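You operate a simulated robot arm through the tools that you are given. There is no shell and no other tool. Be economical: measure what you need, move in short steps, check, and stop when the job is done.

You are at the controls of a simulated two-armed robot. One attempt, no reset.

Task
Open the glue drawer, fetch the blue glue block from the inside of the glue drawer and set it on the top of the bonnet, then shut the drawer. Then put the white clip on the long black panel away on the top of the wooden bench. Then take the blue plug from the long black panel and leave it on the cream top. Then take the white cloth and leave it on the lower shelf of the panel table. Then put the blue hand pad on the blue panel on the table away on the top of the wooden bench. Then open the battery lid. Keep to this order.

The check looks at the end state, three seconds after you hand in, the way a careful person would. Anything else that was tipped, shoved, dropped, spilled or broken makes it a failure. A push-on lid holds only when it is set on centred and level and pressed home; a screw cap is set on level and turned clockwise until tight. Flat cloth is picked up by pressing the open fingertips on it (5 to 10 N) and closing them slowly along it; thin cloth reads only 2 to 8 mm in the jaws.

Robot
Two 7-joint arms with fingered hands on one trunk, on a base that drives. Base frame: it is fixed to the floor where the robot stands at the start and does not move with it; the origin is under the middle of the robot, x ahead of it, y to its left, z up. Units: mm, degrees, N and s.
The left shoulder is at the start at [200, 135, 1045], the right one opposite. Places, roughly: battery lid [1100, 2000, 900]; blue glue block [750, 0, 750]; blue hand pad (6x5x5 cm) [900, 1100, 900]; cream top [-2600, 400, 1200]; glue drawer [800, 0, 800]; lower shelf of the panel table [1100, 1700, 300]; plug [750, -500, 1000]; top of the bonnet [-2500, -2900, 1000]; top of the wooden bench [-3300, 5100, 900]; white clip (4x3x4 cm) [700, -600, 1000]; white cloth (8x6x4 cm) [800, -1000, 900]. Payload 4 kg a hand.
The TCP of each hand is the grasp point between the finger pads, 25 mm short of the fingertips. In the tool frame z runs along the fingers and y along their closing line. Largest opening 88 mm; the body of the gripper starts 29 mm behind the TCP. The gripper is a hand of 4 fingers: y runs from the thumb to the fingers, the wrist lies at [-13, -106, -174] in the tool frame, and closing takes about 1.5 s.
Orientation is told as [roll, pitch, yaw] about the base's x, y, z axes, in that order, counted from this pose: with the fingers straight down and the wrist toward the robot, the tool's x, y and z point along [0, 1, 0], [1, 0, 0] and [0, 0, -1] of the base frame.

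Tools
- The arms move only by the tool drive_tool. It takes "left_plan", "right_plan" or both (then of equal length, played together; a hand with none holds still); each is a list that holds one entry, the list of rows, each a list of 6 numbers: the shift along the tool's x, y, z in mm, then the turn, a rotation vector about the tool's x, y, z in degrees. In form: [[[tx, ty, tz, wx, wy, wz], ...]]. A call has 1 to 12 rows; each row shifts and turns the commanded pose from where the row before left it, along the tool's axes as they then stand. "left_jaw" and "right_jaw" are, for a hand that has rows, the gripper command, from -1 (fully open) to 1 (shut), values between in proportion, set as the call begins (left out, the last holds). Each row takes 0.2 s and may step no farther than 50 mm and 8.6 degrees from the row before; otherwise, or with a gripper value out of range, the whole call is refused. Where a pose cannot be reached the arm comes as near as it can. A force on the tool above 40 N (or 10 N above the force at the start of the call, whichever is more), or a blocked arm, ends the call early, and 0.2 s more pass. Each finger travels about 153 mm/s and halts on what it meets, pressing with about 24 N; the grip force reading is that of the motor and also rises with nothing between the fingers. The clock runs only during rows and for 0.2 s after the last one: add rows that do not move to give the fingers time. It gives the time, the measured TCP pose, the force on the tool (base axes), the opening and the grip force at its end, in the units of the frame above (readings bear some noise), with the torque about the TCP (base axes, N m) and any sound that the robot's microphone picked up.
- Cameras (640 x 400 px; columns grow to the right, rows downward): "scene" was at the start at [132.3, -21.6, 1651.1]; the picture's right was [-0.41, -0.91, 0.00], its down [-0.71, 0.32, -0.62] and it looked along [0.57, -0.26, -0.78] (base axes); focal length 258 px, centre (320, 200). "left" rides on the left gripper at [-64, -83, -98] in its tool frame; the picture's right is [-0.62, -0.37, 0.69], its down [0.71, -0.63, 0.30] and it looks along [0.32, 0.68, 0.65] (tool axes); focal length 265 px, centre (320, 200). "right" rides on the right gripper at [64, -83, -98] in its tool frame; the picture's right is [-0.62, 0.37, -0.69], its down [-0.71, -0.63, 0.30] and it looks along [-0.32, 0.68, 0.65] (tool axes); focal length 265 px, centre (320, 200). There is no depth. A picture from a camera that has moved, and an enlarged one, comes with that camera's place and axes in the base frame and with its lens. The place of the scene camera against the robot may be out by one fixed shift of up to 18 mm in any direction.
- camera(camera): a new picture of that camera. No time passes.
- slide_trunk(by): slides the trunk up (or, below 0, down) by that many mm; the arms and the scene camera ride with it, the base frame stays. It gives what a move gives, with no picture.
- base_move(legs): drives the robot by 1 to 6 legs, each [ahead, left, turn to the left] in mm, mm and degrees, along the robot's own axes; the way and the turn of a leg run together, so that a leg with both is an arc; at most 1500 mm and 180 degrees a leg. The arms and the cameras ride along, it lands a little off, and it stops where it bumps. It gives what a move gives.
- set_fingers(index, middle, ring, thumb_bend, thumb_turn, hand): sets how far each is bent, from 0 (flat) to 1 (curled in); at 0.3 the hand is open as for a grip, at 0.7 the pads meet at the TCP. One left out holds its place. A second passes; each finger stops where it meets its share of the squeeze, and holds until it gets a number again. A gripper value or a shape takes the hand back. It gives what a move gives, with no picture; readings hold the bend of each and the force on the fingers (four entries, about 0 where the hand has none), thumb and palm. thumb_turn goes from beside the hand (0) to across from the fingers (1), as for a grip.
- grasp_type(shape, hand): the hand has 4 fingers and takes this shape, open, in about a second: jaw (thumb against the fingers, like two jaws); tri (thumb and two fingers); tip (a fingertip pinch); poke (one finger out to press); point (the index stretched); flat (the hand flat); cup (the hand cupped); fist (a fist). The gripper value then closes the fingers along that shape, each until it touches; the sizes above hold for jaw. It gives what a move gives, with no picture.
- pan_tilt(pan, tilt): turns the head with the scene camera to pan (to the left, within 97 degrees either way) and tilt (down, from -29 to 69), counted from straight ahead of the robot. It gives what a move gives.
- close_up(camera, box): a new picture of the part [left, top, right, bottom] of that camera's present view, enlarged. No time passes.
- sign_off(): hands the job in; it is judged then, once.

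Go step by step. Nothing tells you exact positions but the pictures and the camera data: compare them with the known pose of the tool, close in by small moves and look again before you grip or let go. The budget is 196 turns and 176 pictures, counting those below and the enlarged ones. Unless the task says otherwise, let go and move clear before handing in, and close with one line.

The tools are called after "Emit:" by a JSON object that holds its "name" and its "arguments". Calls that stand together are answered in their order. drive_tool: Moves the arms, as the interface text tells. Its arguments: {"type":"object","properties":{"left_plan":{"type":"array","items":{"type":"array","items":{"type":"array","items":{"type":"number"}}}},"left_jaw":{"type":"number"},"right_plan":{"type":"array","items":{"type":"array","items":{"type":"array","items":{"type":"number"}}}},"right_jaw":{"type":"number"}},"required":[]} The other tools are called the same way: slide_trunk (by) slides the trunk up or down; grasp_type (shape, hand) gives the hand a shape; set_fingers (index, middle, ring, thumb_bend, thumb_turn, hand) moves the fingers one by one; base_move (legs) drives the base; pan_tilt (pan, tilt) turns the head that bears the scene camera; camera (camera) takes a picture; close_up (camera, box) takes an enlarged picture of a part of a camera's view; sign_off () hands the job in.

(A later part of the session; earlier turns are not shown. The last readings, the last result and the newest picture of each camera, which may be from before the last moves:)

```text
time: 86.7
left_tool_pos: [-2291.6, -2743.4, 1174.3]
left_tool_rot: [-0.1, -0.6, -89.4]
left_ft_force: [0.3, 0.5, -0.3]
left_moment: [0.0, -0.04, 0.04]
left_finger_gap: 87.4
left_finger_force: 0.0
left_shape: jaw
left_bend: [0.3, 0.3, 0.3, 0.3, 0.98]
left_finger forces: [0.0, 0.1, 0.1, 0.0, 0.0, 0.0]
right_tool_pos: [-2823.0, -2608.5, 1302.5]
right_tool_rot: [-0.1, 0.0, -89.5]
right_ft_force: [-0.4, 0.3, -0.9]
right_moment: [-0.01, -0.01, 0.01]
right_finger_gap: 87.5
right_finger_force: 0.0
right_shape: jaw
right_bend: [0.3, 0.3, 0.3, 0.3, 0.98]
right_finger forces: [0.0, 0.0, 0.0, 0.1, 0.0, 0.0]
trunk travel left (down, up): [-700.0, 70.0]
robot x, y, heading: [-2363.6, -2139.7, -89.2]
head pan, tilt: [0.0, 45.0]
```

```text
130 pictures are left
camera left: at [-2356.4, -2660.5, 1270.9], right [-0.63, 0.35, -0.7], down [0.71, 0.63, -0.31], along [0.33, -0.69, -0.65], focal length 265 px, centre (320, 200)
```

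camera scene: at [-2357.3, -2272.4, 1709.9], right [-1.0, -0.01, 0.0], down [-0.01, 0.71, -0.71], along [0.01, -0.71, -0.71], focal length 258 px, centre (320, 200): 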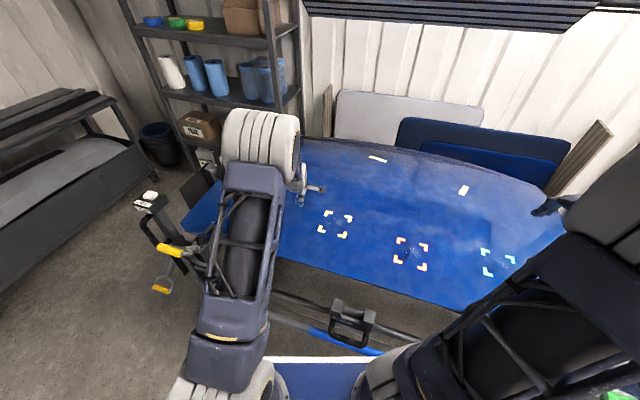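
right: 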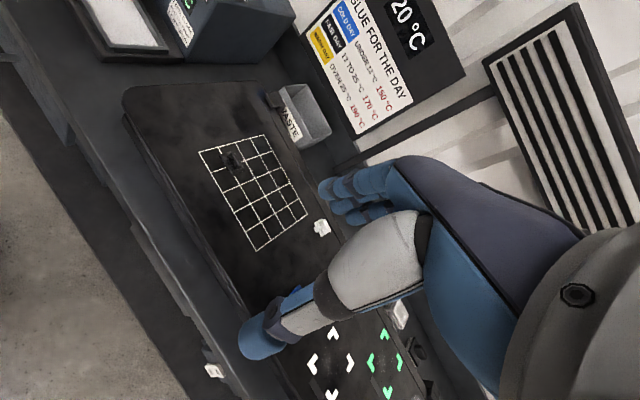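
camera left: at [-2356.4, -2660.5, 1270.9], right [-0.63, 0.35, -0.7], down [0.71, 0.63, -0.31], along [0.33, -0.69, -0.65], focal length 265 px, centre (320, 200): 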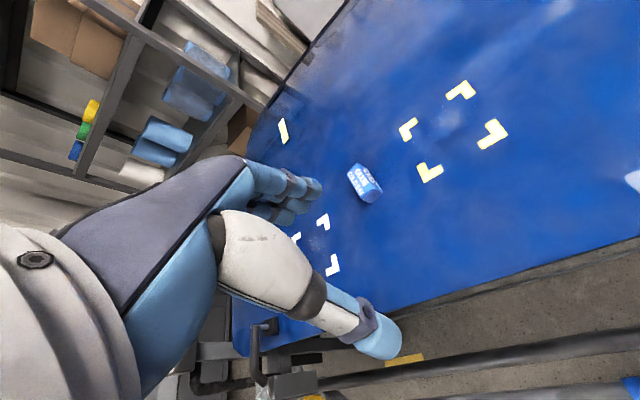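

The block rests on the bonnet clear of the marks. I drive back to the bench to shut the drawer.

Emit:
{"name": "base_move", "arguments": {"legs": [[-120, 0, 0], [0, 700, 0], [-250, 0, 0], [0, 0, 145]]}}

Emit:
{"name": "base_move", "arguments": {"legs": [[1300, 0, 0], [740, 0, 0], [0, 0, -56]]}}

Emit:
{"name": "pan_tilt", "arguments": {"pan": 0, "tilt": 45}}

Emit:
{"name": "camera", "arguments": {"camera": "scene"}}

```text
time: 98.8
left_tool_pos: [-1426.8, -1208.0, 1174.6]
left_tool_rot: [0.0, -0.5, 58.8]
left_ft_force: [0.0, 0.0, 0.6]
left_moment: [0.02, 0.02, -0.03]
left_finger_gap: 87.8
left_finger_force: 0.0
left_shape: jaw
left_bend: [0.3, 0.3, 0.3, 0.3, 0.98]
left_finger forces: [0.0, 0.0, 0.1, 0.1, 0.0, 0.1]
right_tool_pos: [-1046.7, -1602.9, 1303.4]
right_tool_rot: [-0.1, 0.0, 58.7]
right_ft_force: [0.6, -0.1, -0.2]
right_moment: [0.01, 0.0, 0.02]
right_finger_gap: 87.4
right_finger_force: 0.1
right_shape: jaw
right_bend: [0.3, 0.3, 0.3, 0.3, 0.98]
right_finger forces: [0.1, 0.0, 0.1, 0.0, 0.0, 0.0]
trunk travel left (down, up): [-700.0, 70.0]
robot x, y, heading: [-1683.8, -1760.8, 59.1]
head pan, tilt: [0.0, 45.0]
```

```text
time: 111.3
left_tool_pos: [-27.0, 48.6, 1173.5]
left_tool_rot: [-0.1, -0.5, 2.6]
left_ft_force: [0.1, -0.3, -0.5]
left_moment: [0.02, 0.01, -0.02]
left_finger_gap: 88.0
left_finger_force: 0.0
left_shape: jaw
left_bend: [0.3, 0.3, 0.3, 0.3, 0.98]
left_finger forces: [0.0, 0.0, 0.0, 0.0, 0.0, 0.1]
right_tool_pos: [-143.6, -485.6, 1303.2]
right_tool_rot: [0.0, 0.1, 2.5]
right_ft_force: [0.0, 0.5, 0.4]
right_moment: [0.01, 0.02, 0.01]
right_finger_gap: 87.8
right_finger_force: 0.1
right_shape: jaw
right_bend: [0.3, 0.3, 0.3, 0.3, 0.98]
right_finger forces: [0.0, 0.0, 0.1, 0.0, 0.1, 0.0]
trunk travel left (down, up): [-700.0, 70.0]
robot x, y, heading: [-629.0, -42.5, 2.8]
head pan, tilt: [0.0, 45.0]
```

```text
time: 111.9
left_tool_pos: [-26.5, 48.9, 1172.8]
left_tool_rot: [0.0, -0.7, 2.4]
left_ft_force: [0.1, -0.2, 0.4]
left_moment: [0.02, -0.02, -0.02]
left_finger_gap: 87.8
left_finger_force: 0.0
left_shape: jaw
left_bend: [0.3, 0.3, 0.3, 0.3, 0.98]
left_finger forces: [0.0, 0.0, 0.1, 0.0, 0.0, 0.0]
right_tool_pos: [-143.2, -486.2, 1303.5]
right_tool_rot: [-0.1, -0.1, 2.5]
right_ft_force: [0.5, 0.4, 0.0]
right_moment: [0.05, -0.01, -0.02]
right_finger_gap: 87.8
right_finger_force: 0.0
right_shape: jaw
right_bend: [0.3, 0.3, 0.3, 0.3, 0.98]
right_finger forces: [0.0, 0.0, 0.1, 0.0, 0.0, 0.0]
trunk travel left (down, up): [-700.0, 70.0]
robot x, y, heading: [-625.7, -39.2, 2.6]
head pan, tilt: [0.0, 45.0]
```

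```text
129 pictures are left
camera scene: at [-482.6, -25.0, 1710.0], right [0.05, -1.0, 0.0], down [-0.71, -0.03, -0.71], along [0.71, 0.03, -0.71], focal length 258 px, centre (320, 200)
```

scene: 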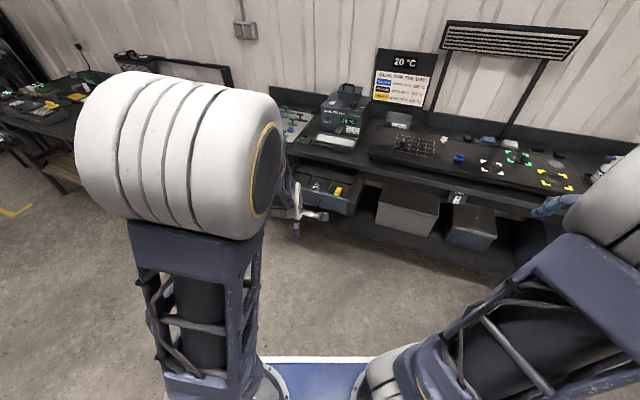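

I straighten the base, lower the trunk and set the left hand level again at handle height.

Emit:
{"name": "base_move", "arguments": {"legs": [[0, 0, -2.6]]}}

Emit:
{"name": "drive_tool", "arguments": {"left_plan": [[[0, 0, 0, -8.2, 0, 0], [0, 0, 0, -8.2, 0, 0], [0, 0, 0, -8.2, 0, 0], [0, 0, 0, -8.2, 0, 0], [0, 0, 0, -8.2, 0, 0], [0, 0, 0, -8.2, 0, 0], [0, 0, 0, -8.2, 0, 0], [0, 0, 0, -8.2, 0, 0], [0, 0, 0, -8.2, 0, 0], [0, 0, 0, -8.2, 0, 0]]], "left_jaw": -0.2}}

Emit:
{"name": "slide_trunk", "arguments": {"by": -200}}

Emit:
{"name": "drive_tool", "arguments": {"left_plan": [[[-7.3, -24, 40, 0, 0, 0], [-7.3, -24, 40, 0, 0, 0], [-7.3, -24, 40, 0, 0, 0], [-7.3, -24, 40, 0, 0, 0], [-7.3, -24, 40, 0, 0, 0], [-7.3, -24, 40, 0, 0, 0], [0, 0, 0, 0, 0, 0]]]}}

Emit:
{"name": "camera", "arguments": {"camera": "left"}}

Emit:
{"name": "camera", "arguments": {"camera": "scene"}}

```text
time: 112.7
left_tool_pos: [-23.7, 21.9, 1173.7]
left_tool_rot: [0.0, -0.7, -0.2]
left_ft_force: [-0.3, 0.4, 0.1]
left_moment: [0.0, 0.0, 0.02]
left_finger_gap: 87.8
left_finger_force: 0.1
left_shape: jaw
left_bend: [0.3, 0.3, 0.3, 0.3, 0.98]
left_finger forces: [0.0, 0.1, 0.0, 0.0, 0.0, 0.0]
right_tool_pos: [-164.4, -508.5, 1304.2]
right_tool_rot: [0.0, 0.0, -0.2]
right_ft_force: [-0.6, 0.2, 0.4]
right_moment: [-0.01, -0.04, 0.0]
right_finger_gap: 87.6
right_finger_force: 0.1
right_shape: jaw
right_bend: [0.3, 0.3, 0.3, 0.3, 0.98]
right_finger forces: [0.1, 0.1, 0.1, 0.0, 0.0, 0.0]
trunk travel left (down, up): [-700.0, 70.0]
robot x, y, heading: [-626.5, -43.5, -0.1]
head pan, tilt: [0.0, 45.0]
```

```text
time: 114.9
left_tool_pos: [30.4, 7.0, 1180.0]
left_tool_rot: [-0.9, -82.8, 0.8]
left_ft_force: [-0.3, -0.5, 0.8]
left_moment: [0.01, -0.06, 0.0]
left_finger_gap: 52.8
left_finger_force: 0.0
left_shape: jaw
left_bend: [0.29, 0.4, 0.37, 0.64, 1.0]
left_finger forces: [0.0, 0.0, 0.1, 0.0, 0.0, 0.1]
left hand out of reach, approached as far as the arm can: row 3, 4, 5, 6
right_tool_pos: [-163.7, -508.1, 1302.7]
right_tool_rot: [-0.1, 0.1, -0.1]
right_ft_force: [0.0, 0.6, 0.5]
right_moment: [-0.03, 0.01, -0.01]
right_finger_gap: 87.8
right_finger_force: 0.1
right_shape: jaw
right_bend: [0.3, 0.3, 0.3, 0.3, 0.98]
right_finger forces: [0.0, 0.1, 0.0, 0.0, 0.0, 0.0]
trunk travel left (down, up): [-700.0, 70.0]
robot x, y, heading: [-627.9, -44.2, -0.0]
head pan, tilt: [0.0, 45.0]
```

```text
time: 117.1
left_tool_pos: [31.0, 5.4, 978.9]
left_tool_rot: [-0.8, -82.6, 0.5]
left_ft_force: [-0.5, -0.2, 0.2]
left_moment: [0.02, 0.0, 0.02]
left_finger_gap: 53.2
left_finger_force: 0.1
left_shape: jaw
left_bend: [0.29, 0.4, 0.37, 0.64, 1.0]
left_finger forces: [0.0, 0.1, 0.0, 0.0, 0.1, 0.0]
right_tool_pos: [-164.4, -507.9, 1103.6]
right_tool_rot: [0.0, -0.1, -0.1]
right_ft_force: [0.5, 0.4, -0.6]
right_moment: [0.01, 0.0, 0.02]
right_finger_gap: 87.7
right_finger_force: 0.0
right_shape: jaw
right_bend: [0.3, 0.3, 0.3, 0.3, 0.98]
right_finger forces: [0.1, 0.0, 0.0, 0.1, 0.1, 0.0]
trunk travel left (down, up): [-500.0, 270.0]
robot x, y, heading: [-631.0, -40.7, 0.2]
head pan, tilt: [0.0, 45.0]
```

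```text
time: 118.7
left_tool_pos: [246.7, -36.3, 804.7]
left_tool_rot: [-0.6, -82.5, 0.5]
left_ft_force: [1.1, -0.3, -0.3]
left_moment: [0.02, 0.0, -0.02]
left_finger_gap: 53.0
left_finger_force: 0.0
left_shape: jaw
left_bend: [0.29, 0.4, 0.37, 0.64, 1.0]
left_finger forces: [0.0, 0.1, 0.0, 0.0, 0.1, 0.1]
right_tool_pos: [-164.4, -509.9, 1103.7]
right_tool_rot: [-0.1, 0.1, -0.1]
right_ft_force: [-0.8, -0.2, 0.2]
right_moment: [-0.01, 0.03, -0.02]
right_finger_gap: 87.5
right_finger_force: 0.1
right_shape: jaw
right_bend: [0.3, 0.3, 0.3, 0.3, 0.98]
right_finger forces: [0.0, 0.0, 0.0, 0.0, 0.0, 0.0]
trunk travel left (down, up): [-500.0, 270.0]
robot x, y, heading: [-629.3, -44.2, -0.0]
head pan, tilt: [0.0, 45.0]
```

```text
128 pictures are left
camera left: at [139.4, -102.1, 734.6], right [0.64, -0.62, -0.45], down [0.22, 0.71, -0.67], along [0.74, 0.32, 0.59], focal length 265 px, centre (320, 200)
```

left: 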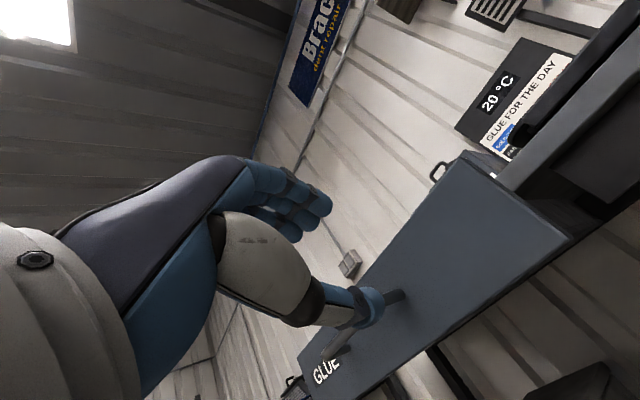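

```text
127 pictures are left
camera scene: at [-482.5, -31.5, 1510.0], right [0.0, -1.0, 0.0], down [-0.71, 0.0, -0.71], along [0.71, 0.0, -0.71], focal length 258 px, centre (320, 200)
```

scene: 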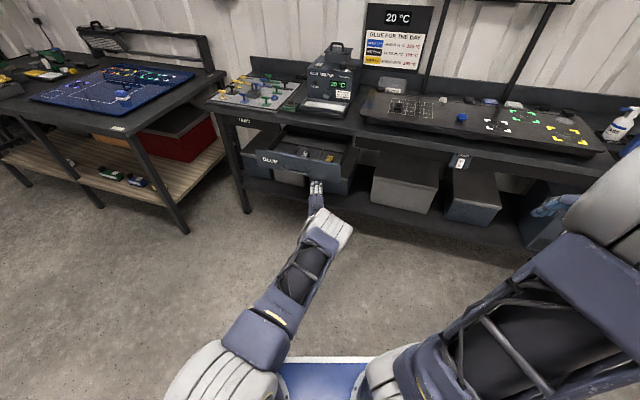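

I shift 24 mm left and drive forward to near the handle, then look.

Emit:
{"name": "drive_tool", "arguments": {"left_plan": [[[24, -5, 0, 0, 0, 0], [0, 0, 0, 0, 0, 0]]]}}

Emit:
{"name": "base_move", "arguments": {"legs": [[100, 0, 0]]}}

Emit:
{"name": "camera", "arguments": {"camera": "left"}}

Emit:
{"name": "close_up", "arguments": {"camera": "scene", "box": [230, 110, 390, 210]}}

```text
time: 119.3
left_tool_pos: [247.6, -14.4, 800.6]
left_tool_rot: [-0.9, -82.7, 0.7]
left_ft_force: [-0.1, 0.0, -0.2]
left_moment: [0.0, 0.0, 0.0]
left_finger_gap: 53.1
left_finger_force: 0.1
left_shape: jaw
left_bend: [0.29, 0.4, 0.37, 0.64, 1.0]
left_finger forces: [0.0, 0.0, 0.0, 0.0, 0.1, 0.0]
right_tool_pos: [-165.2, -509.2, 1103.2]
right_tool_rot: [-0.2, 0.1, -0.1]
right_ft_force: [0.1, -0.4, 1.1]
right_moment: [-0.02, 0.0, 0.0]
right_finger_gap: 87.4
right_finger_force: 0.2
right_shape: jaw
right_bend: [0.3, 0.3, 0.3, 0.3, 0.98]
right_finger forces: [0.1, 0.0, 0.0, 0.0, 0.0, 0.0]
trunk travel left (down, up): [-500.0, 270.0]
robot x, y, heading: [-625.1, -40.7, -0.0]
head pan, tilt: [0.0, 45.0]
```

```text
time: 120.4
left_tool_pos: [349.6, -13.9, 800.0]
left_tool_rot: [-0.8, -82.5, 0.6]
left_ft_force: [0.8, 0.1, 0.9]
left_moment: [0.02, -0.02, 0.01]
left_finger_gap: 53.0
left_finger_force: 0.0
left_shape: jaw
left_bend: [0.29, 0.4, 0.37, 0.64, 1.0]
left_finger forces: [0.0, 0.1, 0.0, 0.1, 0.1, 0.0]
right_tool_pos: [-62.7, -508.5, 1103.3]
right_tool_rot: [-0.1, 0.0, -0.1]
right_ft_force: [0.0, 0.5, -0.7]
right_moment: [-0.02, 0.01, 0.01]
right_finger_gap: 87.7
right_finger_force: 0.1
right_shape: jaw
right_bend: [0.3, 0.3, 0.3, 0.3, 0.98]
right_finger forces: [0.0, 0.0, 0.0, 0.0, 0.1, 0.0]
trunk travel left (down, up): [-500.0, 270.0]
robot x, y, heading: [-522.8, -43.3, -0.1]
head pan, tilt: [0.0, 45.0]
```

```text
126 pictures are left
camera left: at [241.3, -79.3, 730.7], right [0.64, -0.62, -0.45], down [0.22, 0.71, -0.67], along [0.74, 0.32, 0.59], focal length 265 px, centre (320, 200)
```

left: 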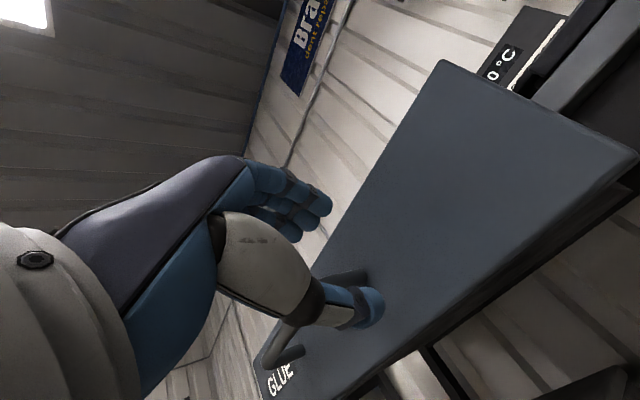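

```text
4.00 times, centred on (310, 160) of scene
camera zoom: at [-380.6, -31.4, 1510.0], right [0.0, -1.0, 0.0], down [-0.71, 0.0, -0.71], along [0.71, 0.0, -0.71], focal length 1034 px, centre (360, 360)
```

zoom: 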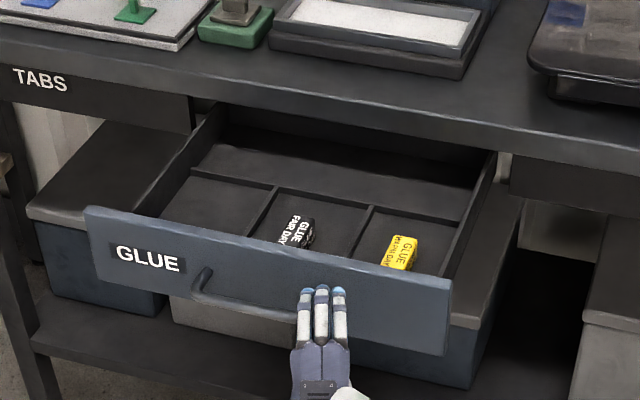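

The handle lies about 55 mm more to the left than expected (the base has drifted a little). I shift the hand and look again.

Emit:
{"name": "drive_tool", "arguments": {"left_plan": [[[28, 0, -10, 0, 0, 0], [28, 0, -10, 0, 0, 0], [0, 0, 0, 0, 0, 0]]]}}

Emit:
{"name": "camera", "arguments": {"camera": "left"}}

Emit:
{"name": "close_up", "arguments": {"camera": "scene", "box": [230, 110, 390, 210]}}

```text
time: 121.2
left_tool_pos: [330.4, 42.0, 801.9]
left_tool_rot: [-0.9, -82.6, 0.7]
left_ft_force: [0.5, -0.5, 0.4]
left_moment: [0.0, -0.04, -0.03]
left_finger_gap: 53.1
left_finger_force: 0.1
left_shape: jaw
left_bend: [0.29, 0.4, 0.37, 0.64, 1.0]
left_finger forces: [0.0, 0.0, 0.0, 0.0, 0.0, 0.0]
right_tool_pos: [-61.8, -508.1, 1102.8]
right_tool_rot: [-0.1, 0.0, -0.1]
right_ft_force: [-0.6, 0.2, -0.3]
right_moment: [-0.01, -0.02, 0.04]
right_finger_gap: 87.8
right_finger_force: 0.1
right_shape: jaw
right_bend: [0.3, 0.3, 0.3, 0.3, 0.98]
right_finger forces: [0.0, 0.0, 0.1, 0.0, 0.0, 0.0]
trunk travel left (down, up): [-500.0, 270.0]
robot x, y, heading: [-525.9, -39.3, 0.0]
head pan, tilt: [0.0, 45.0]
```

```text
124 pictures are left
camera left: at [222.6, -22.5, 732.3], right [0.64, -0.62, -0.45], down [0.22, 0.71, -0.67], along [0.74, 0.32, 0.59], focal length 265 px, centre (320, 200)
```

left: 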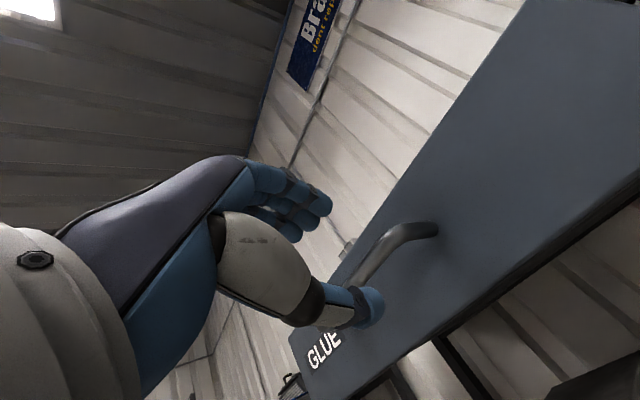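

```text
4.00 times, centred on (310, 160) of scene
camera zoom: at [-380.7, -31.4, 1510.0], right [0.0, -1.0, 0.0], down [-0.71, 0.0, -0.71], along [0.71, 0.0, -0.71], focal length 1034 px, centre (360, 360)
```

zoom: 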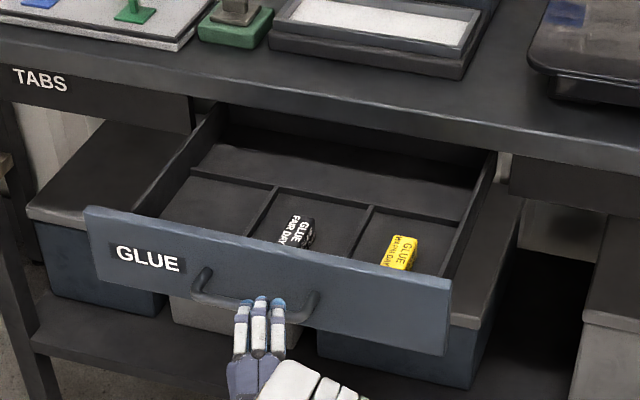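

The hand is centred on the bar, about 58 mm away. I move in and close around it.

Emit:
{"name": "drive_tool", "arguments": {"left_plan": [[[0, 2, 20, 0, 0, 0], [0, 2, 20, 0, 0, 0], [0, 2, 17, 0, 0, 0], [0, 0, 0, 0, 0, 0]]]}}

Emit:
{"name": "drive_tool", "arguments": {"left_plan": [[[0, 0, 0, 0, 0, 0], [0, 0, 0, 0, 0, 0], [0, 0, 0, 0, 0, 0], [0, 0, 0, 0, 0, 0], [0, 0, 0, 0, 0, 0], [0, 0, 0, 0, 0, 0], [0, 0, 0, 0, 0, 0]]], "left_jaw": 1}}

Emit:
{"name": "camera", "arguments": {"camera": "left"}}

```text
time: 122.2
left_tool_pos: [387.3, 42.6, 803.3]
left_tool_rot: [-0.8, -82.7, 0.6]
left_ft_force: [0.6, 0.6, -0.2]
left_moment: [0.03, -0.01, -0.03]
left_finger_gap: 53.3
left_finger_force: 0.0
left_shape: jaw
left_bend: [0.29, 0.4, 0.37, 0.64, 1.0]
left_finger forces: [0.1, 0.1, 0.1, 0.0, 0.0, 0.0]
right_tool_pos: [-62.6, -508.3, 1103.7]
right_tool_rot: [-0.2, 0.0, 0.0]
right_ft_force: [-0.2, -0.4, -0.8]
right_moment: [0.02, 0.0, 0.02]
right_finger_gap: 87.8
right_finger_force: 0.0
right_shape: jaw
right_bend: [0.3, 0.3, 0.3, 0.3, 0.98]
right_finger forces: [0.1, 0.0, 0.0, 0.1, 0.0, 0.0]
trunk travel left (down, up): [-500.0, 270.0]
robot x, y, heading: [-526.8, -39.8, 0.2]
head pan, tilt: [0.0, 45.0]
```

```text
time: 123.8
left_tool_pos: [387.1, 43.5, 801.8]
left_tool_rot: [-0.7, -82.5, 0.6]
left_ft_force: [4.1, -1.9, -11.4]
left_moment: [0.07, -0.03, -0.07]
left_finger_gap: 4.1
left_finger_force: 23.8
left_shape: jaw
left_bend: [0.7, 0.7, 0.7, 0.77, 1.0]
left_finger forces: [0.0, 0.1, 2.6, 0.0, 7.5, 0.0]
right_tool_pos: [-62.1, -508.3, 1103.1]
right_tool_rot: [-0.1, 0.1, -0.1]
right_ft_force: [-0.8, 0.0, 0.6]
right_moment: [0.01, 0.03, 0.0]
right_finger_gap: 87.7
right_finger_force: 0.0
right_shape: jaw
right_bend: [0.3, 0.3, 0.3, 0.3, 0.98]
right_finger forces: [0.1, 0.1, 0.0, 0.0, 0.0, 0.0]
trunk travel left (down, up): [-500.0, 270.0]
robot x, y, heading: [-524.9, -40.3, 0.1]
head pan, tilt: [0.0, 45.0]
```

```text
122 pictures are left
camera left: at [279.2, -22.5, 732.4], right [0.64, -0.62, -0.45], down [0.22, 0.71, -0.67], along [0.74, 0.32, 0.59], focal length 265 px, centre (320, 200)
```

left: 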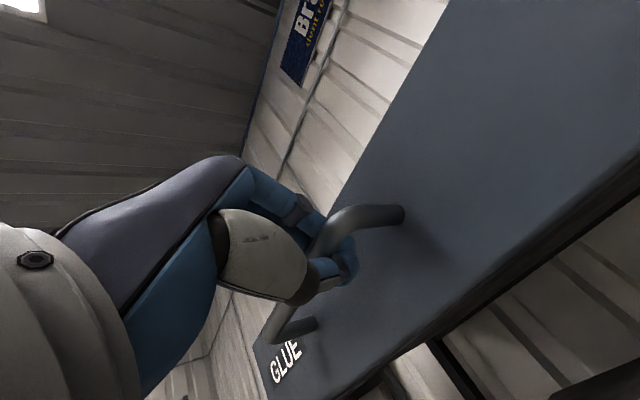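

The bar is enclosed. I push the drawer shut by driving ahead.

Emit:
{"name": "base_move", "arguments": {"legs": [[150, 0, 0]]}}

Emit:
{"name": "close_up", "arguments": {"camera": "scene", "box": [230, 110, 390, 210]}}

```text
time: 125.2
left_tool_pos: [537.4, 41.2, 803.4]
left_tool_rot: [-0.8, -82.6, 0.3]
left_ft_force: [-2.0, -3.7, -5.2]
left_moment: [-0.07, -0.06, 0.03]
left_finger_gap: 3.9
left_finger_force: 23.8
left_shape: jaw
left_bend: [0.7, 0.7, 0.7, 0.79, 1.0]
left_finger forces: [0.0, 0.0, 0.1, 0.0, 6.2, 0.0]
right_tool_pos: [86.7, -509.5, 1102.9]
right_tool_rot: [-0.1, 0.0, -0.2]
right_ft_force: [0.2, -0.6, -0.6]
right_moment: [-0.01, 0.02, 0.0]
right_finger_gap: 87.8
right_finger_force: 0.0
right_shape: jaw
right_bend: [0.3, 0.3, 0.3, 0.3, 0.98]
right_finger forces: [0.0, 0.0, 0.1, 0.0, 0.0, 0.0]
trunk travel left (down, up): [-500.0, 270.0]
robot x, y, heading: [-374.7, -39.5, 0.1]
head pan, tilt: [0.0, 45.0]
```

```text
4.00 times, centred on (310, 160) of scene
camera zoom: at [-231.0, -31.8, 1509.9], right [0.0, -1.0, 0.0], down [-0.71, 0.0, -0.71], along [0.71, 0.0, -0.71], focal length 1034 px, centre (360, 360)
```

zoom: 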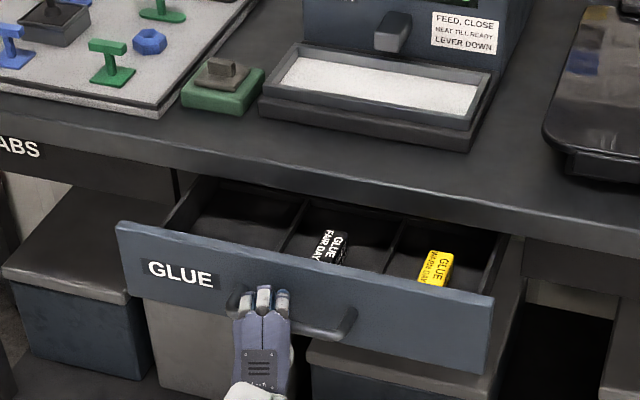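

The bench and drawer actually run about 10 degrees off my x axis, so the push should drift to the right. I finish the push accordingly.

Emit:
{"name": "base_move", "arguments": {"legs": [[75, -16, 0]]}}

Emit:
{"name": "close_up", "arguments": {"camera": "scene", "box": [230, 110, 390, 210]}}

```text
time: 126.2
left_tool_pos: [610.1, 24.4, 802.3]
left_tool_rot: [-0.8, -82.6, 0.6]
left_ft_force: [-3.0, -2.1, -4.9]
left_moment: [-0.04, -0.05, 0.0]
left_finger_gap: 3.4
left_finger_force: 23.9
left_shape: jaw
left_bend: [0.7, 0.7, 0.7, 0.79, 1.0]
left_finger forces: [0.1, 0.1, 0.0, 0.1, 5.8, 0.0]
right_tool_pos: [160.8, -525.7, 1102.8]
right_tool_rot: [-0.1, 0.0, -0.2]
right_ft_force: [-0.3, -0.2, -0.3]
right_moment: [0.01, 0.02, 0.0]
right_finger_gap: 87.6
right_finger_force: 0.1
right_shape: jaw
right_bend: [0.3, 0.3, 0.3, 0.3, 0.98]
right_finger forces: [0.1, 0.0, 0.0, 0.0, 0.0, 0.0]
trunk travel left (down, up): [-500.0, 270.0]
robot x, y, heading: [-305.5, -57.4, -0.4]
head pan, tilt: [0.0, 45.0]
```

```text
4.00 times, centred on (310, 160) of scene
camera zoom: at [-157.1, -47.9, 1509.9], right [0.0, -1.0, 0.0], down [-0.71, 0.0, -0.71], along [0.71, 0.0, -0.71], focal length 1034 px, centre (360, 360)
```

zoom: 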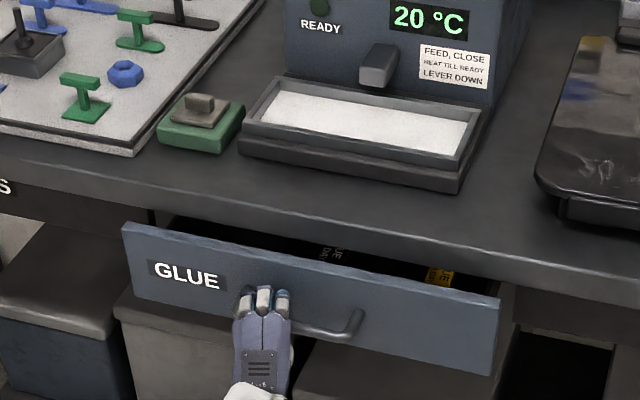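

Emit:
{"name": "base_move", "arguments": {"legs": [[60, -10, 0]]}}

Emit:
{"name": "close_up", "arguments": {"camera": "scene", "box": [230, 110, 390, 210]}}

```text
time: 127.2
left_tool_pos: [647.6, 16.1, 801.2]
left_tool_rot: [-1.2, -82.6, 0.8]
left_ft_force: [-1.6, -1.0, -1.6]
left_moment: [-0.04, 0.0, 0.0]
left_finger_gap: 3.7
left_finger_force: 24.1
left_shape: jaw
left_bend: [0.7, 0.7, 0.7, 0.8, 1.0]
left_finger forces: [0.0, 0.0, 3.6, 0.0, 2.4, 0.1]
right_tool_pos: [199.8, -532.3, 1103.9]
right_tool_rot: [-0.1, 0.1, -0.2]
right_ft_force: [-0.3, 0.5, -0.6]
right_moment: [0.0, -0.01, -0.01]
right_finger_gap: 87.7
right_finger_force: 0.1
right_shape: jaw
right_bend: [0.3, 0.3, 0.3, 0.3, 0.98]
right_finger forces: [0.1, 0.0, 0.0, 0.0, 0.0, 0.0]
trunk travel left (down, up): [-500.0, 270.0]
robot x, y, heading: [-263.2, -65.4, -0.3]
head pan, tilt: [0.0, 45.0]
stopped in leg 1: the force on the tool passed its limit at 84 N (the readings are from after the stop); the commanded pose is now the measured one
```

```text
4.00 times, centred on (310, 160) of scene
camera zoom: at [-117.6, -54.6, 1510.0], right [0.0, -1.0, 0.0], down [-0.71, 0.0, -0.71], along [0.71, 0.0, -0.71], focal length 1034 px, centre (360, 360)
```

zoom: 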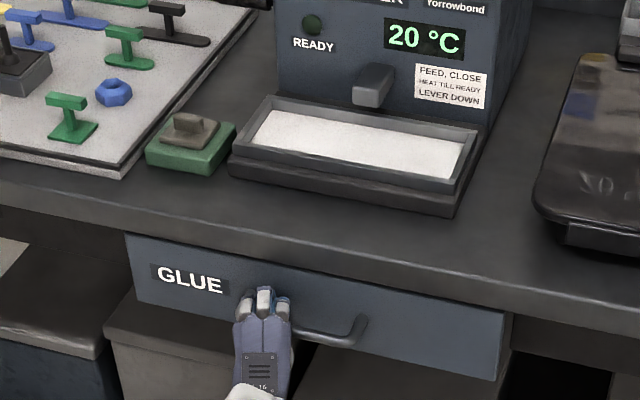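

The drawer is shut. I open the hand and back off.

Emit:
{"name": "drive_tool", "arguments": {"left_plan": [[[0, 0, 0, 0, 0, 0], [0, 0, 0, 0, 0, 0], [0, 0, 0, 0, 0, 0], [0, 0, 0, 0, 0, 0], [0, 0, 0, 0, 0, 0], [0, 0, 0, 0, 0, 0], [0, 0, 0, 0, 0, 0]]], "left_jaw": -0.5}}

Emit:
{"name": "camera", "arguments": {"camera": "left"}}

```text
time: 128.9
left_tool_pos: [644.6, 21.0, 796.8]
left_tool_rot: [-0.4, -82.2, 0.6]
left_ft_force: [-28.0, 4.2, -10.4]
left_moment: [0.0, -0.19, 0.03]
left_finger_gap: 54.5
left_finger_force: 0.1
left_shape: jaw
left_bend: [0.77, 0.39, 0.33, 0.54, 0.99]
left_finger forces: [20.5, 7.5, 0.0, 0.0, 0.1, 0.1]
right_tool_pos: [198.8, -531.7, 1103.5]
right_tool_rot: [-0.2, 0.0, -0.2]
right_ft_force: [0.5, -0.4, 0.8]
right_moment: [-0.02, 0.01, -0.02]
right_finger_gap: 87.7
right_finger_force: 0.1
right_shape: jaw
right_bend: [0.3, 0.3, 0.3, 0.3, 0.98]
right_finger forces: [0.0, 0.1, 0.0, 0.0, 0.1, 0.0]
trunk travel left (down, up): [-500.0, 270.0]
robot x, y, heading: [-261.5, -66.0, -0.3]
head pan, tilt: [0.0, 45.0]
stopped in row 7 (left hand): the force on the tool passed its limit at 42 N (the readings are from after the stop); the commanded pose is now the measured one
```

```text
118 pictures are left
camera left: at [536.9, -44.8, 726.9], right [0.64, -0.62, -0.46], down [0.22, 0.71, -0.67], along [0.74, 0.33, 0.59], focal length 265 px, centre (320, 200)
```

left: 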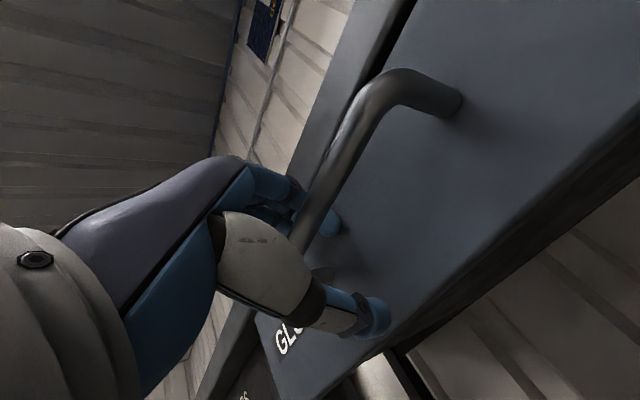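

One finger is caught between bar and drawer front; I ease back a little and let it straighten.

Emit:
{"name": "drive_tool", "arguments": {"left_plan": [[[0, 0, -5, 0, 0, 0], [0, 0, -5, 0, 0, 0], [0, 0, 0, 0, 0, 0], [0, 0, 0, 0, 0, 0], [0, 0, 0, 0, 0, 0]]], "left_jaw": -0.5}}

Emit:
{"name": "drive_tool", "arguments": {"left_plan": [[[0, 0, -5, 0, 0, 0], [0, 0, -5, 0, 0, 0], [0, 0, 0, 0, 0, 0], [0, 0, 0, 0, 0, 0]]], "left_jaw": -0.5}}

Emit:
{"name": "camera", "arguments": {"camera": "left"}}

```text
time: 130.2
left_tool_pos: [639.3, 19.6, 801.6]
left_tool_rot: [-0.8, -82.6, 0.6]
left_ft_force: [0.1, 1.1, 0.3]
left_moment: [-0.02, 0.01, -0.01]
left_finger_gap: 65.6
left_finger_force: 0.1
left_shape: jaw
left_bend: [0.27, 0.36, 0.33, 0.54, 0.99]
left_finger forces: [0.0, 0.0, 0.1, 0.0, 0.1, 0.1]
right_tool_pos: [200.4, -532.4, 1103.2]
right_tool_rot: [-0.1, -0.1, -0.1]
right_ft_force: [0.6, -0.3, -0.3]
right_moment: [0.0, 0.02, -0.01]
right_finger_gap: 87.5
right_finger_force: 0.1
right_shape: jaw
right_bend: [0.3, 0.3, 0.3, 0.3, 0.98]
right_finger forces: [0.0, 0.0, 0.1, 0.0, 0.0, 0.0]
trunk travel left (down, up): [-500.0, 270.0]
robot x, y, heading: [-266.5, -65.5, -0.3]
head pan, tilt: [0.0, 45.0]
```

```text
time: 131.2
left_tool_pos: [628.4, 19.2, 803.0]
left_tool_rot: [-0.7, -82.7, 0.8]
left_ft_force: [-0.4, -0.6, -0.9]
left_moment: [-0.02, 0.01, 0.0]
left_finger_gap: 65.7
left_finger_force: 0.1
left_shape: jaw
left_bend: [0.27, 0.36, 0.33, 0.54, 0.99]
left_finger forces: [0.0, 0.0, 0.0, 0.0, 0.0, 0.1]
right_tool_pos: [199.9, -531.9, 1103.0]
right_tool_rot: [-0.1, -0.1, -0.3]
right_ft_force: [-0.1, -0.7, 1.2]
right_moment: [0.0, 0.0, -0.02]
right_finger_gap: 87.7
right_finger_force: 0.0
right_shape: jaw
right_bend: [0.3, 0.3, 0.3, 0.3, 0.98]
right_finger forces: [0.0, 0.0, 0.1, 0.0, 0.1, 0.1]
trunk travel left (down, up): [-500.0, 270.0]
robot x, y, heading: [-264.1, -61.4, 0.1]
head pan, tilt: [0.0, 45.0]
```

```text
117 pictures are left
camera left: at [519.6, -46.1, 732.8], right [0.64, -0.62, -0.45], down [0.22, 0.71, -0.67], along [0.74, 0.32, 0.59], focal length 265 px, centre (320, 200)
```

left: 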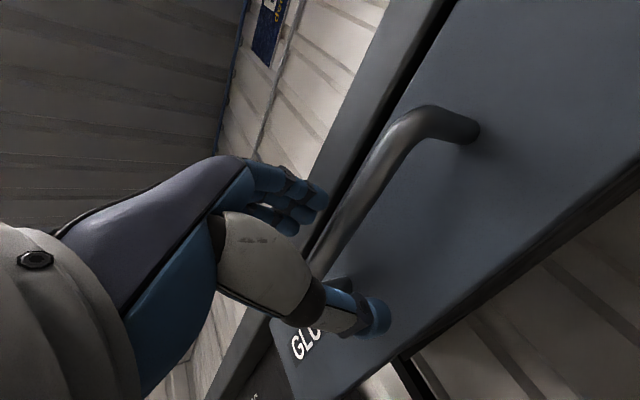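

Free now. I back the base off, raise the trunk, straighten the left hand and check the drawer and the black panel.

Emit:
{"name": "base_move", "arguments": {"legs": [[-200, 0, 0]]}}

Emit:
{"name": "slide_trunk", "arguments": {"by": 200}}

Emit:
{"name": "drive_tool", "arguments": {"left_plan": [[[0, 0, -40, 8.2, 0, 0], [0, 0, -40, 8.2, 0, 0], [0, 0, -40, 8.2, 0, 0], [0, 0, 0, 8.2, 0, 0], [0, 0, 0, 8.2, 0, 0], [0, 0, 0, 8.2, 0, 0], [0, 0, 0, 8.2, 0, 0], [0, 0, 0, 8.2, 0, 0], [0, 0, 0, 8.2, 0, 0], [0, 0, 0, 8.2, 0, 0]]], "left_jaw": -1}}

Emit:
{"name": "camera", "arguments": {"camera": "scene"}}

Emit:
{"name": "camera", "arguments": {"camera": "right"}}

```text
time: 132.7
left_tool_pos: [429.6, 22.2, 803.5]
left_tool_rot: [-0.8, -82.6, 1.0]
left_ft_force: [-0.4, 0.7, -0.4]
left_moment: [0.01, 0.01, 0.02]
left_finger_gap: 65.5
left_finger_force: 0.0
left_shape: jaw
left_bend: [0.27, 0.36, 0.33, 0.54, 0.99]
left_finger forces: [0.0, 0.0, 0.0, 0.0, 0.0, 0.0]
right_tool_pos: [3.2, -530.1, 1102.6]
right_tool_rot: [0.0, 0.1, 0.0]
right_ft_force: [0.3, -0.1, -0.5]
right_moment: [-0.03, 0.05, 0.01]
right_finger_gap: 87.7
right_finger_force: 0.1
right_shape: jaw
right_bend: [0.3, 0.3, 0.3, 0.3, 0.98]
right_finger forces: [0.0, 0.1, 0.0, 0.0, 0.0, 0.0]
trunk travel left (down, up): [-500.0, 270.0]
robot x, y, heading: [-457.8, -63.5, -0.0]
head pan, tilt: [0.0, 45.0]
```

```text
time: 134.9
left_tool_pos: [428.9, 23.6, 1002.8]
left_tool_rot: [-0.8, -82.6, 0.8]
left_ft_force: [0.1, -0.4, 0.6]
left_moment: [0.01, -0.01, 0.01]
left_finger_gap: 65.7
left_finger_force: 0.1
left_shape: jaw
left_bend: [0.27, 0.36, 0.33, 0.54, 0.99]
left_finger forces: [0.0, 0.1, 0.1, 0.0, 0.1, 0.0]
right_tool_pos: [3.4, -530.4, 1302.3]
right_tool_rot: [-0.1, -0.1, -0.1]
right_ft_force: [-0.2, 0.5, 1.2]
right_moment: [-0.02, 0.02, -0.02]
right_finger_gap: 87.5
right_finger_force: 0.0
right_shape: jaw
right_bend: [0.3, 0.3, 0.3, 0.3, 0.98]
right_finger forces: [0.1, 0.0, 0.0, 0.0, 0.1, 0.0]
trunk travel left (down, up): [-700.0, 70.0]
robot x, y, heading: [-462.5, -64.6, 0.1]
head pan, tilt: [0.0, 45.0]
```

```text
time: 137.1
left_tool_pos: [313.2, 22.7, 1036.3]
left_tool_rot: [0.0, -0.5, 0.0]
left_ft_force: [-0.3, -0.4, -0.8]
left_moment: [-0.01, 0.01, 0.04]
left_finger_gap: 87.9
left_finger_force: 0.1
left_shape: jaw
left_bend: [0.3, 0.3, 0.3, 0.3, 0.98]
left_finger forces: [0.0, 0.0, 0.0, 0.0, 0.0, 0.0]
right_tool_pos: [3.5, -530.9, 1302.5]
right_tool_rot: [-0.1, -0.1, 0.0]
right_ft_force: [-0.2, -0.2, -0.4]
right_moment: [-0.02, 0.02, 0.0]
right_finger_gap: 87.8
right_finger_force: 0.0
right_shape: jaw
right_bend: [0.3, 0.3, 0.3, 0.3, 0.98]
right_finger forces: [0.0, 0.0, 0.0, 0.0, 0.1, 0.0]
trunk travel left (down, up): [-700.0, 70.0]
robot x, y, heading: [-459.5, -66.4, 0.3]
head pan, tilt: [0.0, 45.0]
```

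```text
116 pictures are left
camera scene: at [-316.0, -54.1, 1710.0], right [0.0, -1.0, 0.0], down [-0.71, 0.0, -0.71], along [0.71, 0.0, -0.71], focal length 258 px, centre (320, 200)
```

scene: 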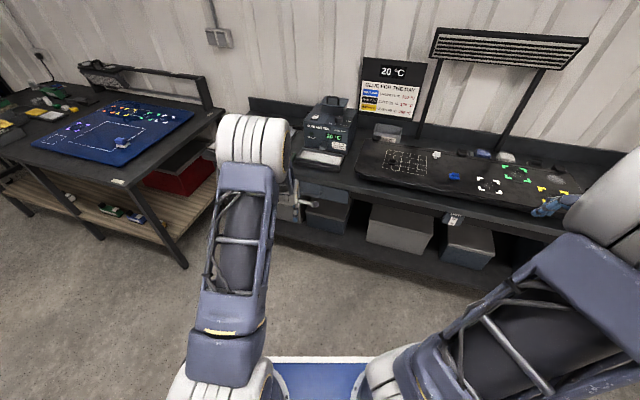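

```text
115 pictures are left
camera right: at [-79.7, -466.8, 1401.2], right [0.37, -0.62, 0.69], down [-0.63, -0.71, -0.3], along [0.68, -0.33, -0.65], focal length 265 px, centre (320, 200)
```

right: 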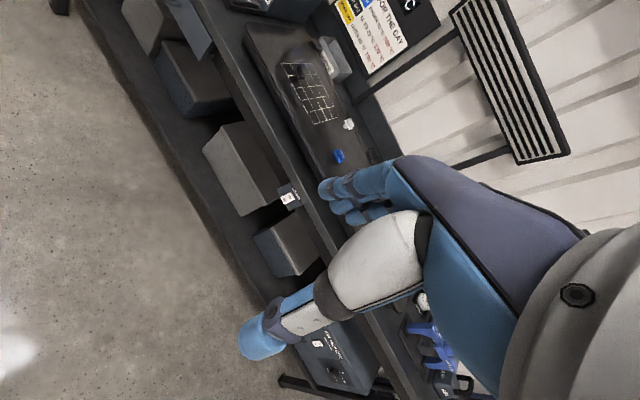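

Drawer shut. Next is the white clip on the long black panel; I zoom in on it.

Emit:
{"name": "close_up", "arguments": {"camera": "scene", "box": [350, 115, 590, 265]}}

Emit:
{"name": "close_up", "arguments": {"camera": "right", "box": [220, 10, 460, 160]}}

```text
2.67 times, centred on (470, 190) of scene
camera zoom: at [-316.0, -54.1, 1710.0], right [0.0, -1.0, 0.0], down [-0.71, 0.0, -0.71], along [0.71, 0.0, -0.71], focal length 689 px, centre (-80, 227)
```

zoom: 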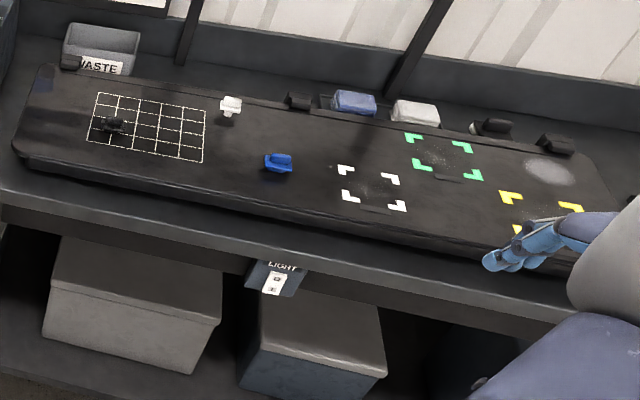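

```text
2.67 times, centred on (340, 85) of right
camera zoom: at [-79.7, -466.8, 1401.2], right [0.37, -0.62, 0.69], down [-0.63, -0.71, -0.3], along [0.68, -0.33, -0.65], focal length 708 px, centre (267, 507)
```

zoom: 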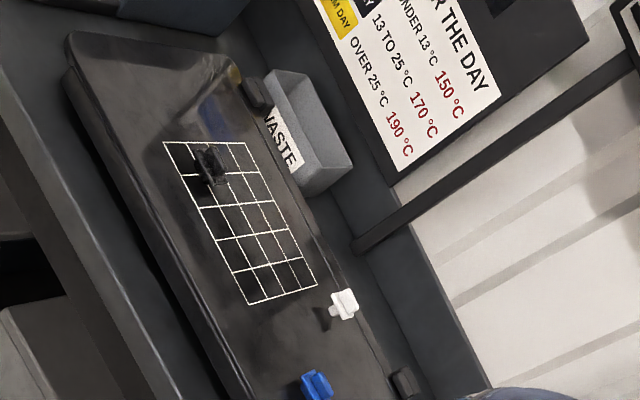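

The clip is at about [794, -653, 925]. I tuck the left arm and drive the base in front of that part of the bench, turned 10 degrees to match it.

Emit:
{"name": "drive_tool", "arguments": {"left_plan": [[[20, -35, -28, 0, 0, 0], [20, -35, -28, 0, 0, 0], [20, -35, -28, 0, 0, 0], [20, -35, -28, 0, 0, 0], [20, -35, -28, 0, 0, 0], [0, 0, 0, 0, 0, 0]]]}}

Emit:
{"name": "base_move", "arguments": {"legs": [[0, -250, 0], [0, 0, -10], [460, 0, 0]]}}

Emit:
{"name": "camera", "arguments": {"camera": "right"}}

Emit:
{"name": "camera", "arguments": {"camera": "scene"}}

```text
time: 138.5
left_tool_pos: [135.2, 124.7, 1174.6]
left_tool_rot: [-0.1, -0.6, 0.1]
left_ft_force: [-0.6, -0.1, -0.2]
left_moment: [0.01, 0.04, 0.02]
left_finger_gap: 88.1
left_finger_force: 0.1
left_shape: jaw
left_bend: [0.3, 0.3, 0.3, 0.3, 0.98]
left_finger forces: [0.0, 0.0, 0.0, 0.1, 0.0, 0.0]
right_tool_pos: [2.7, -529.5, 1302.4]
right_tool_rot: [-0.2, 0.0, 0.1]
right_ft_force: [0.1, -0.3, 0.0]
right_moment: [-0.01, -0.01, 0.0]
right_finger_gap: 87.5
right_finger_force: 0.0
right_shape: jaw
right_bend: [0.3, 0.3, 0.3, 0.3, 0.98]
right_finger forces: [0.0, 0.1, 0.0, 0.1, 0.0, 0.0]
trunk travel left (down, up): [-700.0, 70.0]
robot x, y, heading: [-461.7, -59.2, -0.0]
head pan, tilt: [0.0, 45.0]
```

```text
time: 143.3
left_tool_pos: [600.7, -306.1, 1174.4]
left_tool_rot: [-0.1, -0.7, -9.5]
left_ft_force: [-1.1, -0.3, 0.3]
left_moment: [-0.03, -0.01, 0.0]
left_finger_gap: 88.0
left_finger_force: 0.0
left_shape: jaw
left_bend: [0.3, 0.3, 0.3, 0.3, 0.98]
left_finger forces: [0.0, 0.1, 0.1, 0.0, 0.1, 0.0]
right_tool_pos: [361.3, -928.4, 1303.1]
right_tool_rot: [0.0, 0.0, -9.8]
right_ft_force: [-0.1, 0.8, -1.0]
right_moment: [-0.02, -0.02, -0.01]
right_finger_gap: 87.7
right_finger_force: 0.0
right_shape: jaw
right_bend: [0.3, 0.3, 0.3, 0.3, 0.98]
right_finger forces: [0.1, 0.0, 0.0, 0.1, 0.0, 0.1]
trunk travel left (down, up): [-700.0, 70.0]
robot x, y, heading: [-19.2, -394.6, -9.6]
head pan, tilt: [0.0, 45.0]
```

```text
112 pictures are left
camera right: at [290.0, -852.5, 1401.3], right [0.26, -0.67, 0.69], down [-0.74, -0.6, -0.3], along [0.62, -0.44, -0.65], focal length 265 px, centre (320, 200)
```

right: 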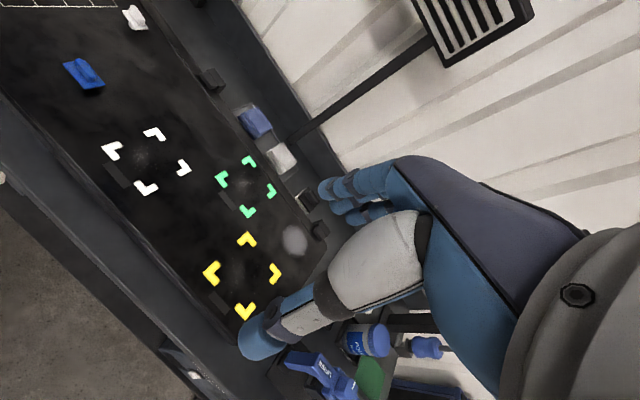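

```text
111 pictures are left
camera scene: at [124.5, -405.4, 1710.0], right [-0.17, -0.99, 0.0], down [-0.7, 0.12, -0.71], along [0.7, -0.12, -0.71], focal length 258 px, centre (320, 200)
```

scene: 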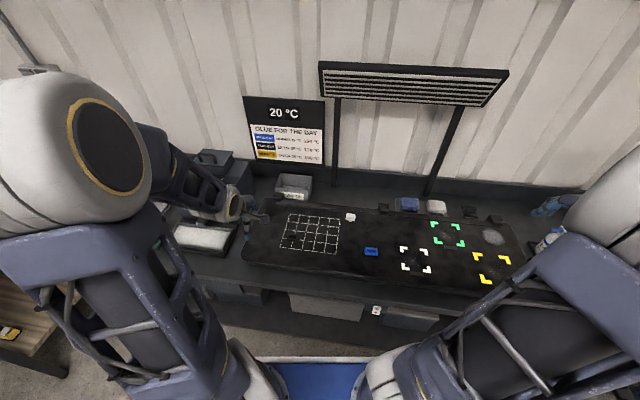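

Clip at roughly [778, -632, 925]. I bring the right hand toward it from above.

Emit:
{"name": "drive_tool", "arguments": {"right_plan": [[[29.6, 24, 18, 0, 0, 0], [29.6, 24, 18, 0, 0, 0], [29.6, 24, 18, 0, 0, 0], [29.6, 24, 18, 0, 0, 0], [29.6, 24, 18, 0, 0, 0], [29.6, 24, 18, 0, 0, 0], [29.6, 24, 18, 0, 0, 0], [29.6, 24, 18, 0, 0, 0], [29.6, 24, 18, 0, 0, 0], [29.6, 24, 18, 0, 0, 0], [29.6, 24, 18, 0, 0, 0], [29.6, 24, 18, 0, 0, 0]]]}}

Emit:
{"name": "camera", "arguments": {"camera": "right"}}

```text
time: 145.9
left_tool_pos: [600.9, -306.6, 1174.6]
left_tool_rot: [-0.1, -0.6, -9.6]
left_ft_force: [-0.7, -0.5, 1.1]
left_moment: [-0.01, -0.05, 0.0]
left_finger_gap: 87.8
left_finger_force: 0.1
left_shape: jaw
left_bend: [0.3, 0.3, 0.3, 0.3, 0.98]
left_finger forces: [0.0, 0.0, 0.0, 0.0, 0.0, 0.0]
right_tool_pos: [705.8, -628.8, 1087.3]
right_tool_rot: [-0.1, -0.1, -9.6]
right_ft_force: [-0.3, -0.1, -0.6]
right_moment: [0.02, -0.01, 0.0]
right_finger_gap: 87.5
right_finger_force: 0.1
right_shape: jaw
right_bend: [0.3, 0.3, 0.3, 0.3, 0.98]
right_finger forces: [0.1, 0.0, 0.1, 0.0, 0.0, 0.0]
trunk travel left (down, up): [-700.0, 70.0]
robot x, y, heading: [-13.8, -392.1, -9.5]
head pan, tilt: [0.0, 45.0]
```

```text
110 pictures are left
camera right: at [633.3, -552.6, 1185.1], right [0.26, -0.67, 0.69], down [-0.74, -0.6, -0.3], along [0.62, -0.44, -0.65], focal length 265 px, centre (320, 200)
```

right: 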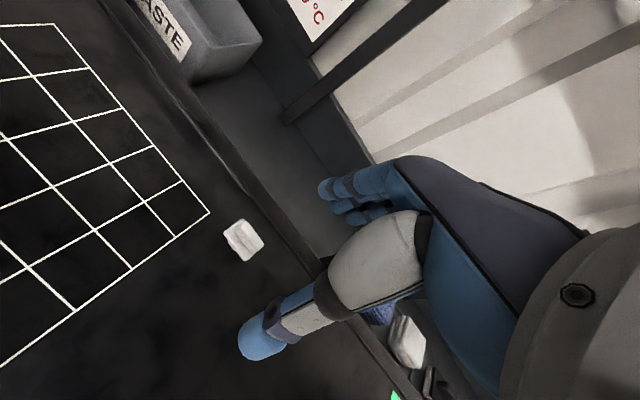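

Two hand views put the clip top at about [740, -635, 962]. I look closer at its shape.

Emit:
{"name": "drive_tool", "arguments": {"right_plan": [[[0, 15, 25, 0, 0, 0], [0, 15, 25, 0, 0, 0], [0, 0, 0, 0, 0, 0]]]}}

Emit:
{"name": "close_up", "arguments": {"camera": "right", "box": [140, 140, 380, 290]}}

Emit:
{"name": "close_up", "arguments": {"camera": "scene", "box": [270, 170, 430, 270]}}

```text
time: 146.7
left_tool_pos: [602.2, -306.1, 1174.7]
left_tool_rot: [-0.1, -0.6, -9.5]
left_ft_force: [0.1, 0.5, -0.2]
left_moment: [0.0, 0.02, -0.01]
left_finger_gap: 88.0
left_finger_force: 0.0
left_shape: jaw
left_bend: [0.3, 0.3, 0.3, 0.3, 0.98]
left_finger forces: [0.0, 0.0, 0.0, 0.1, 0.0, 0.0]
right_tool_pos: [733.9, -634.8, 1034.9]
right_tool_rot: [-0.2, -0.1, -9.6]
right_ft_force: [0.2, 0.0, -0.1]
right_moment: [-0.02, -0.01, -0.01]
right_finger_gap: 87.7
right_finger_force: 0.1
right_shape: jaw
right_bend: [0.3, 0.3, 0.3, 0.3, 0.98]
right_finger forces: [0.0, 0.0, 0.0, 0.1, 0.0, 0.0]
trunk travel left (down, up): [-700.0, 70.0]
robot x, y, heading: [-19.5, -391.7, -9.6]
head pan, tilt: [0.0, 45.0]
```

```text
2.67 times, centred on (260, 215) of right
camera zoom: at [662.5, -557.0, 1133.9], right [0.26, -0.67, 0.69], down [-0.74, -0.6, -0.3], along [0.62, -0.44, -0.65], focal length 708 px, centre (480, 160)
```

zoom: 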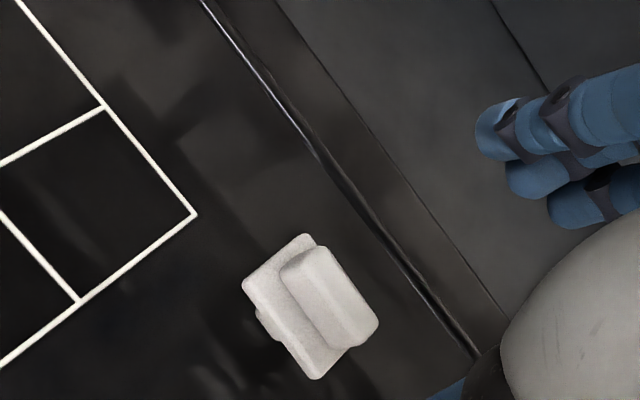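

```text
4.00 times, centred on (350, 220) of scene
camera zoom: at [124.6, -405.3, 1710.0], right [-0.17, -0.99, 0.0], down [-0.7, 0.12, -0.71], along [0.7, -0.12, -0.71], focal length 1034 px, centre (200, 120)
```

zoom: 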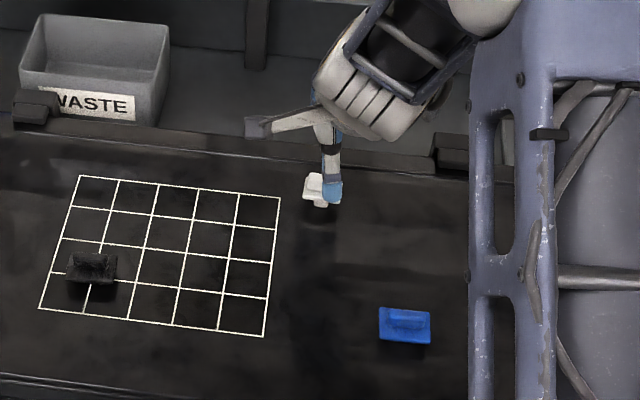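

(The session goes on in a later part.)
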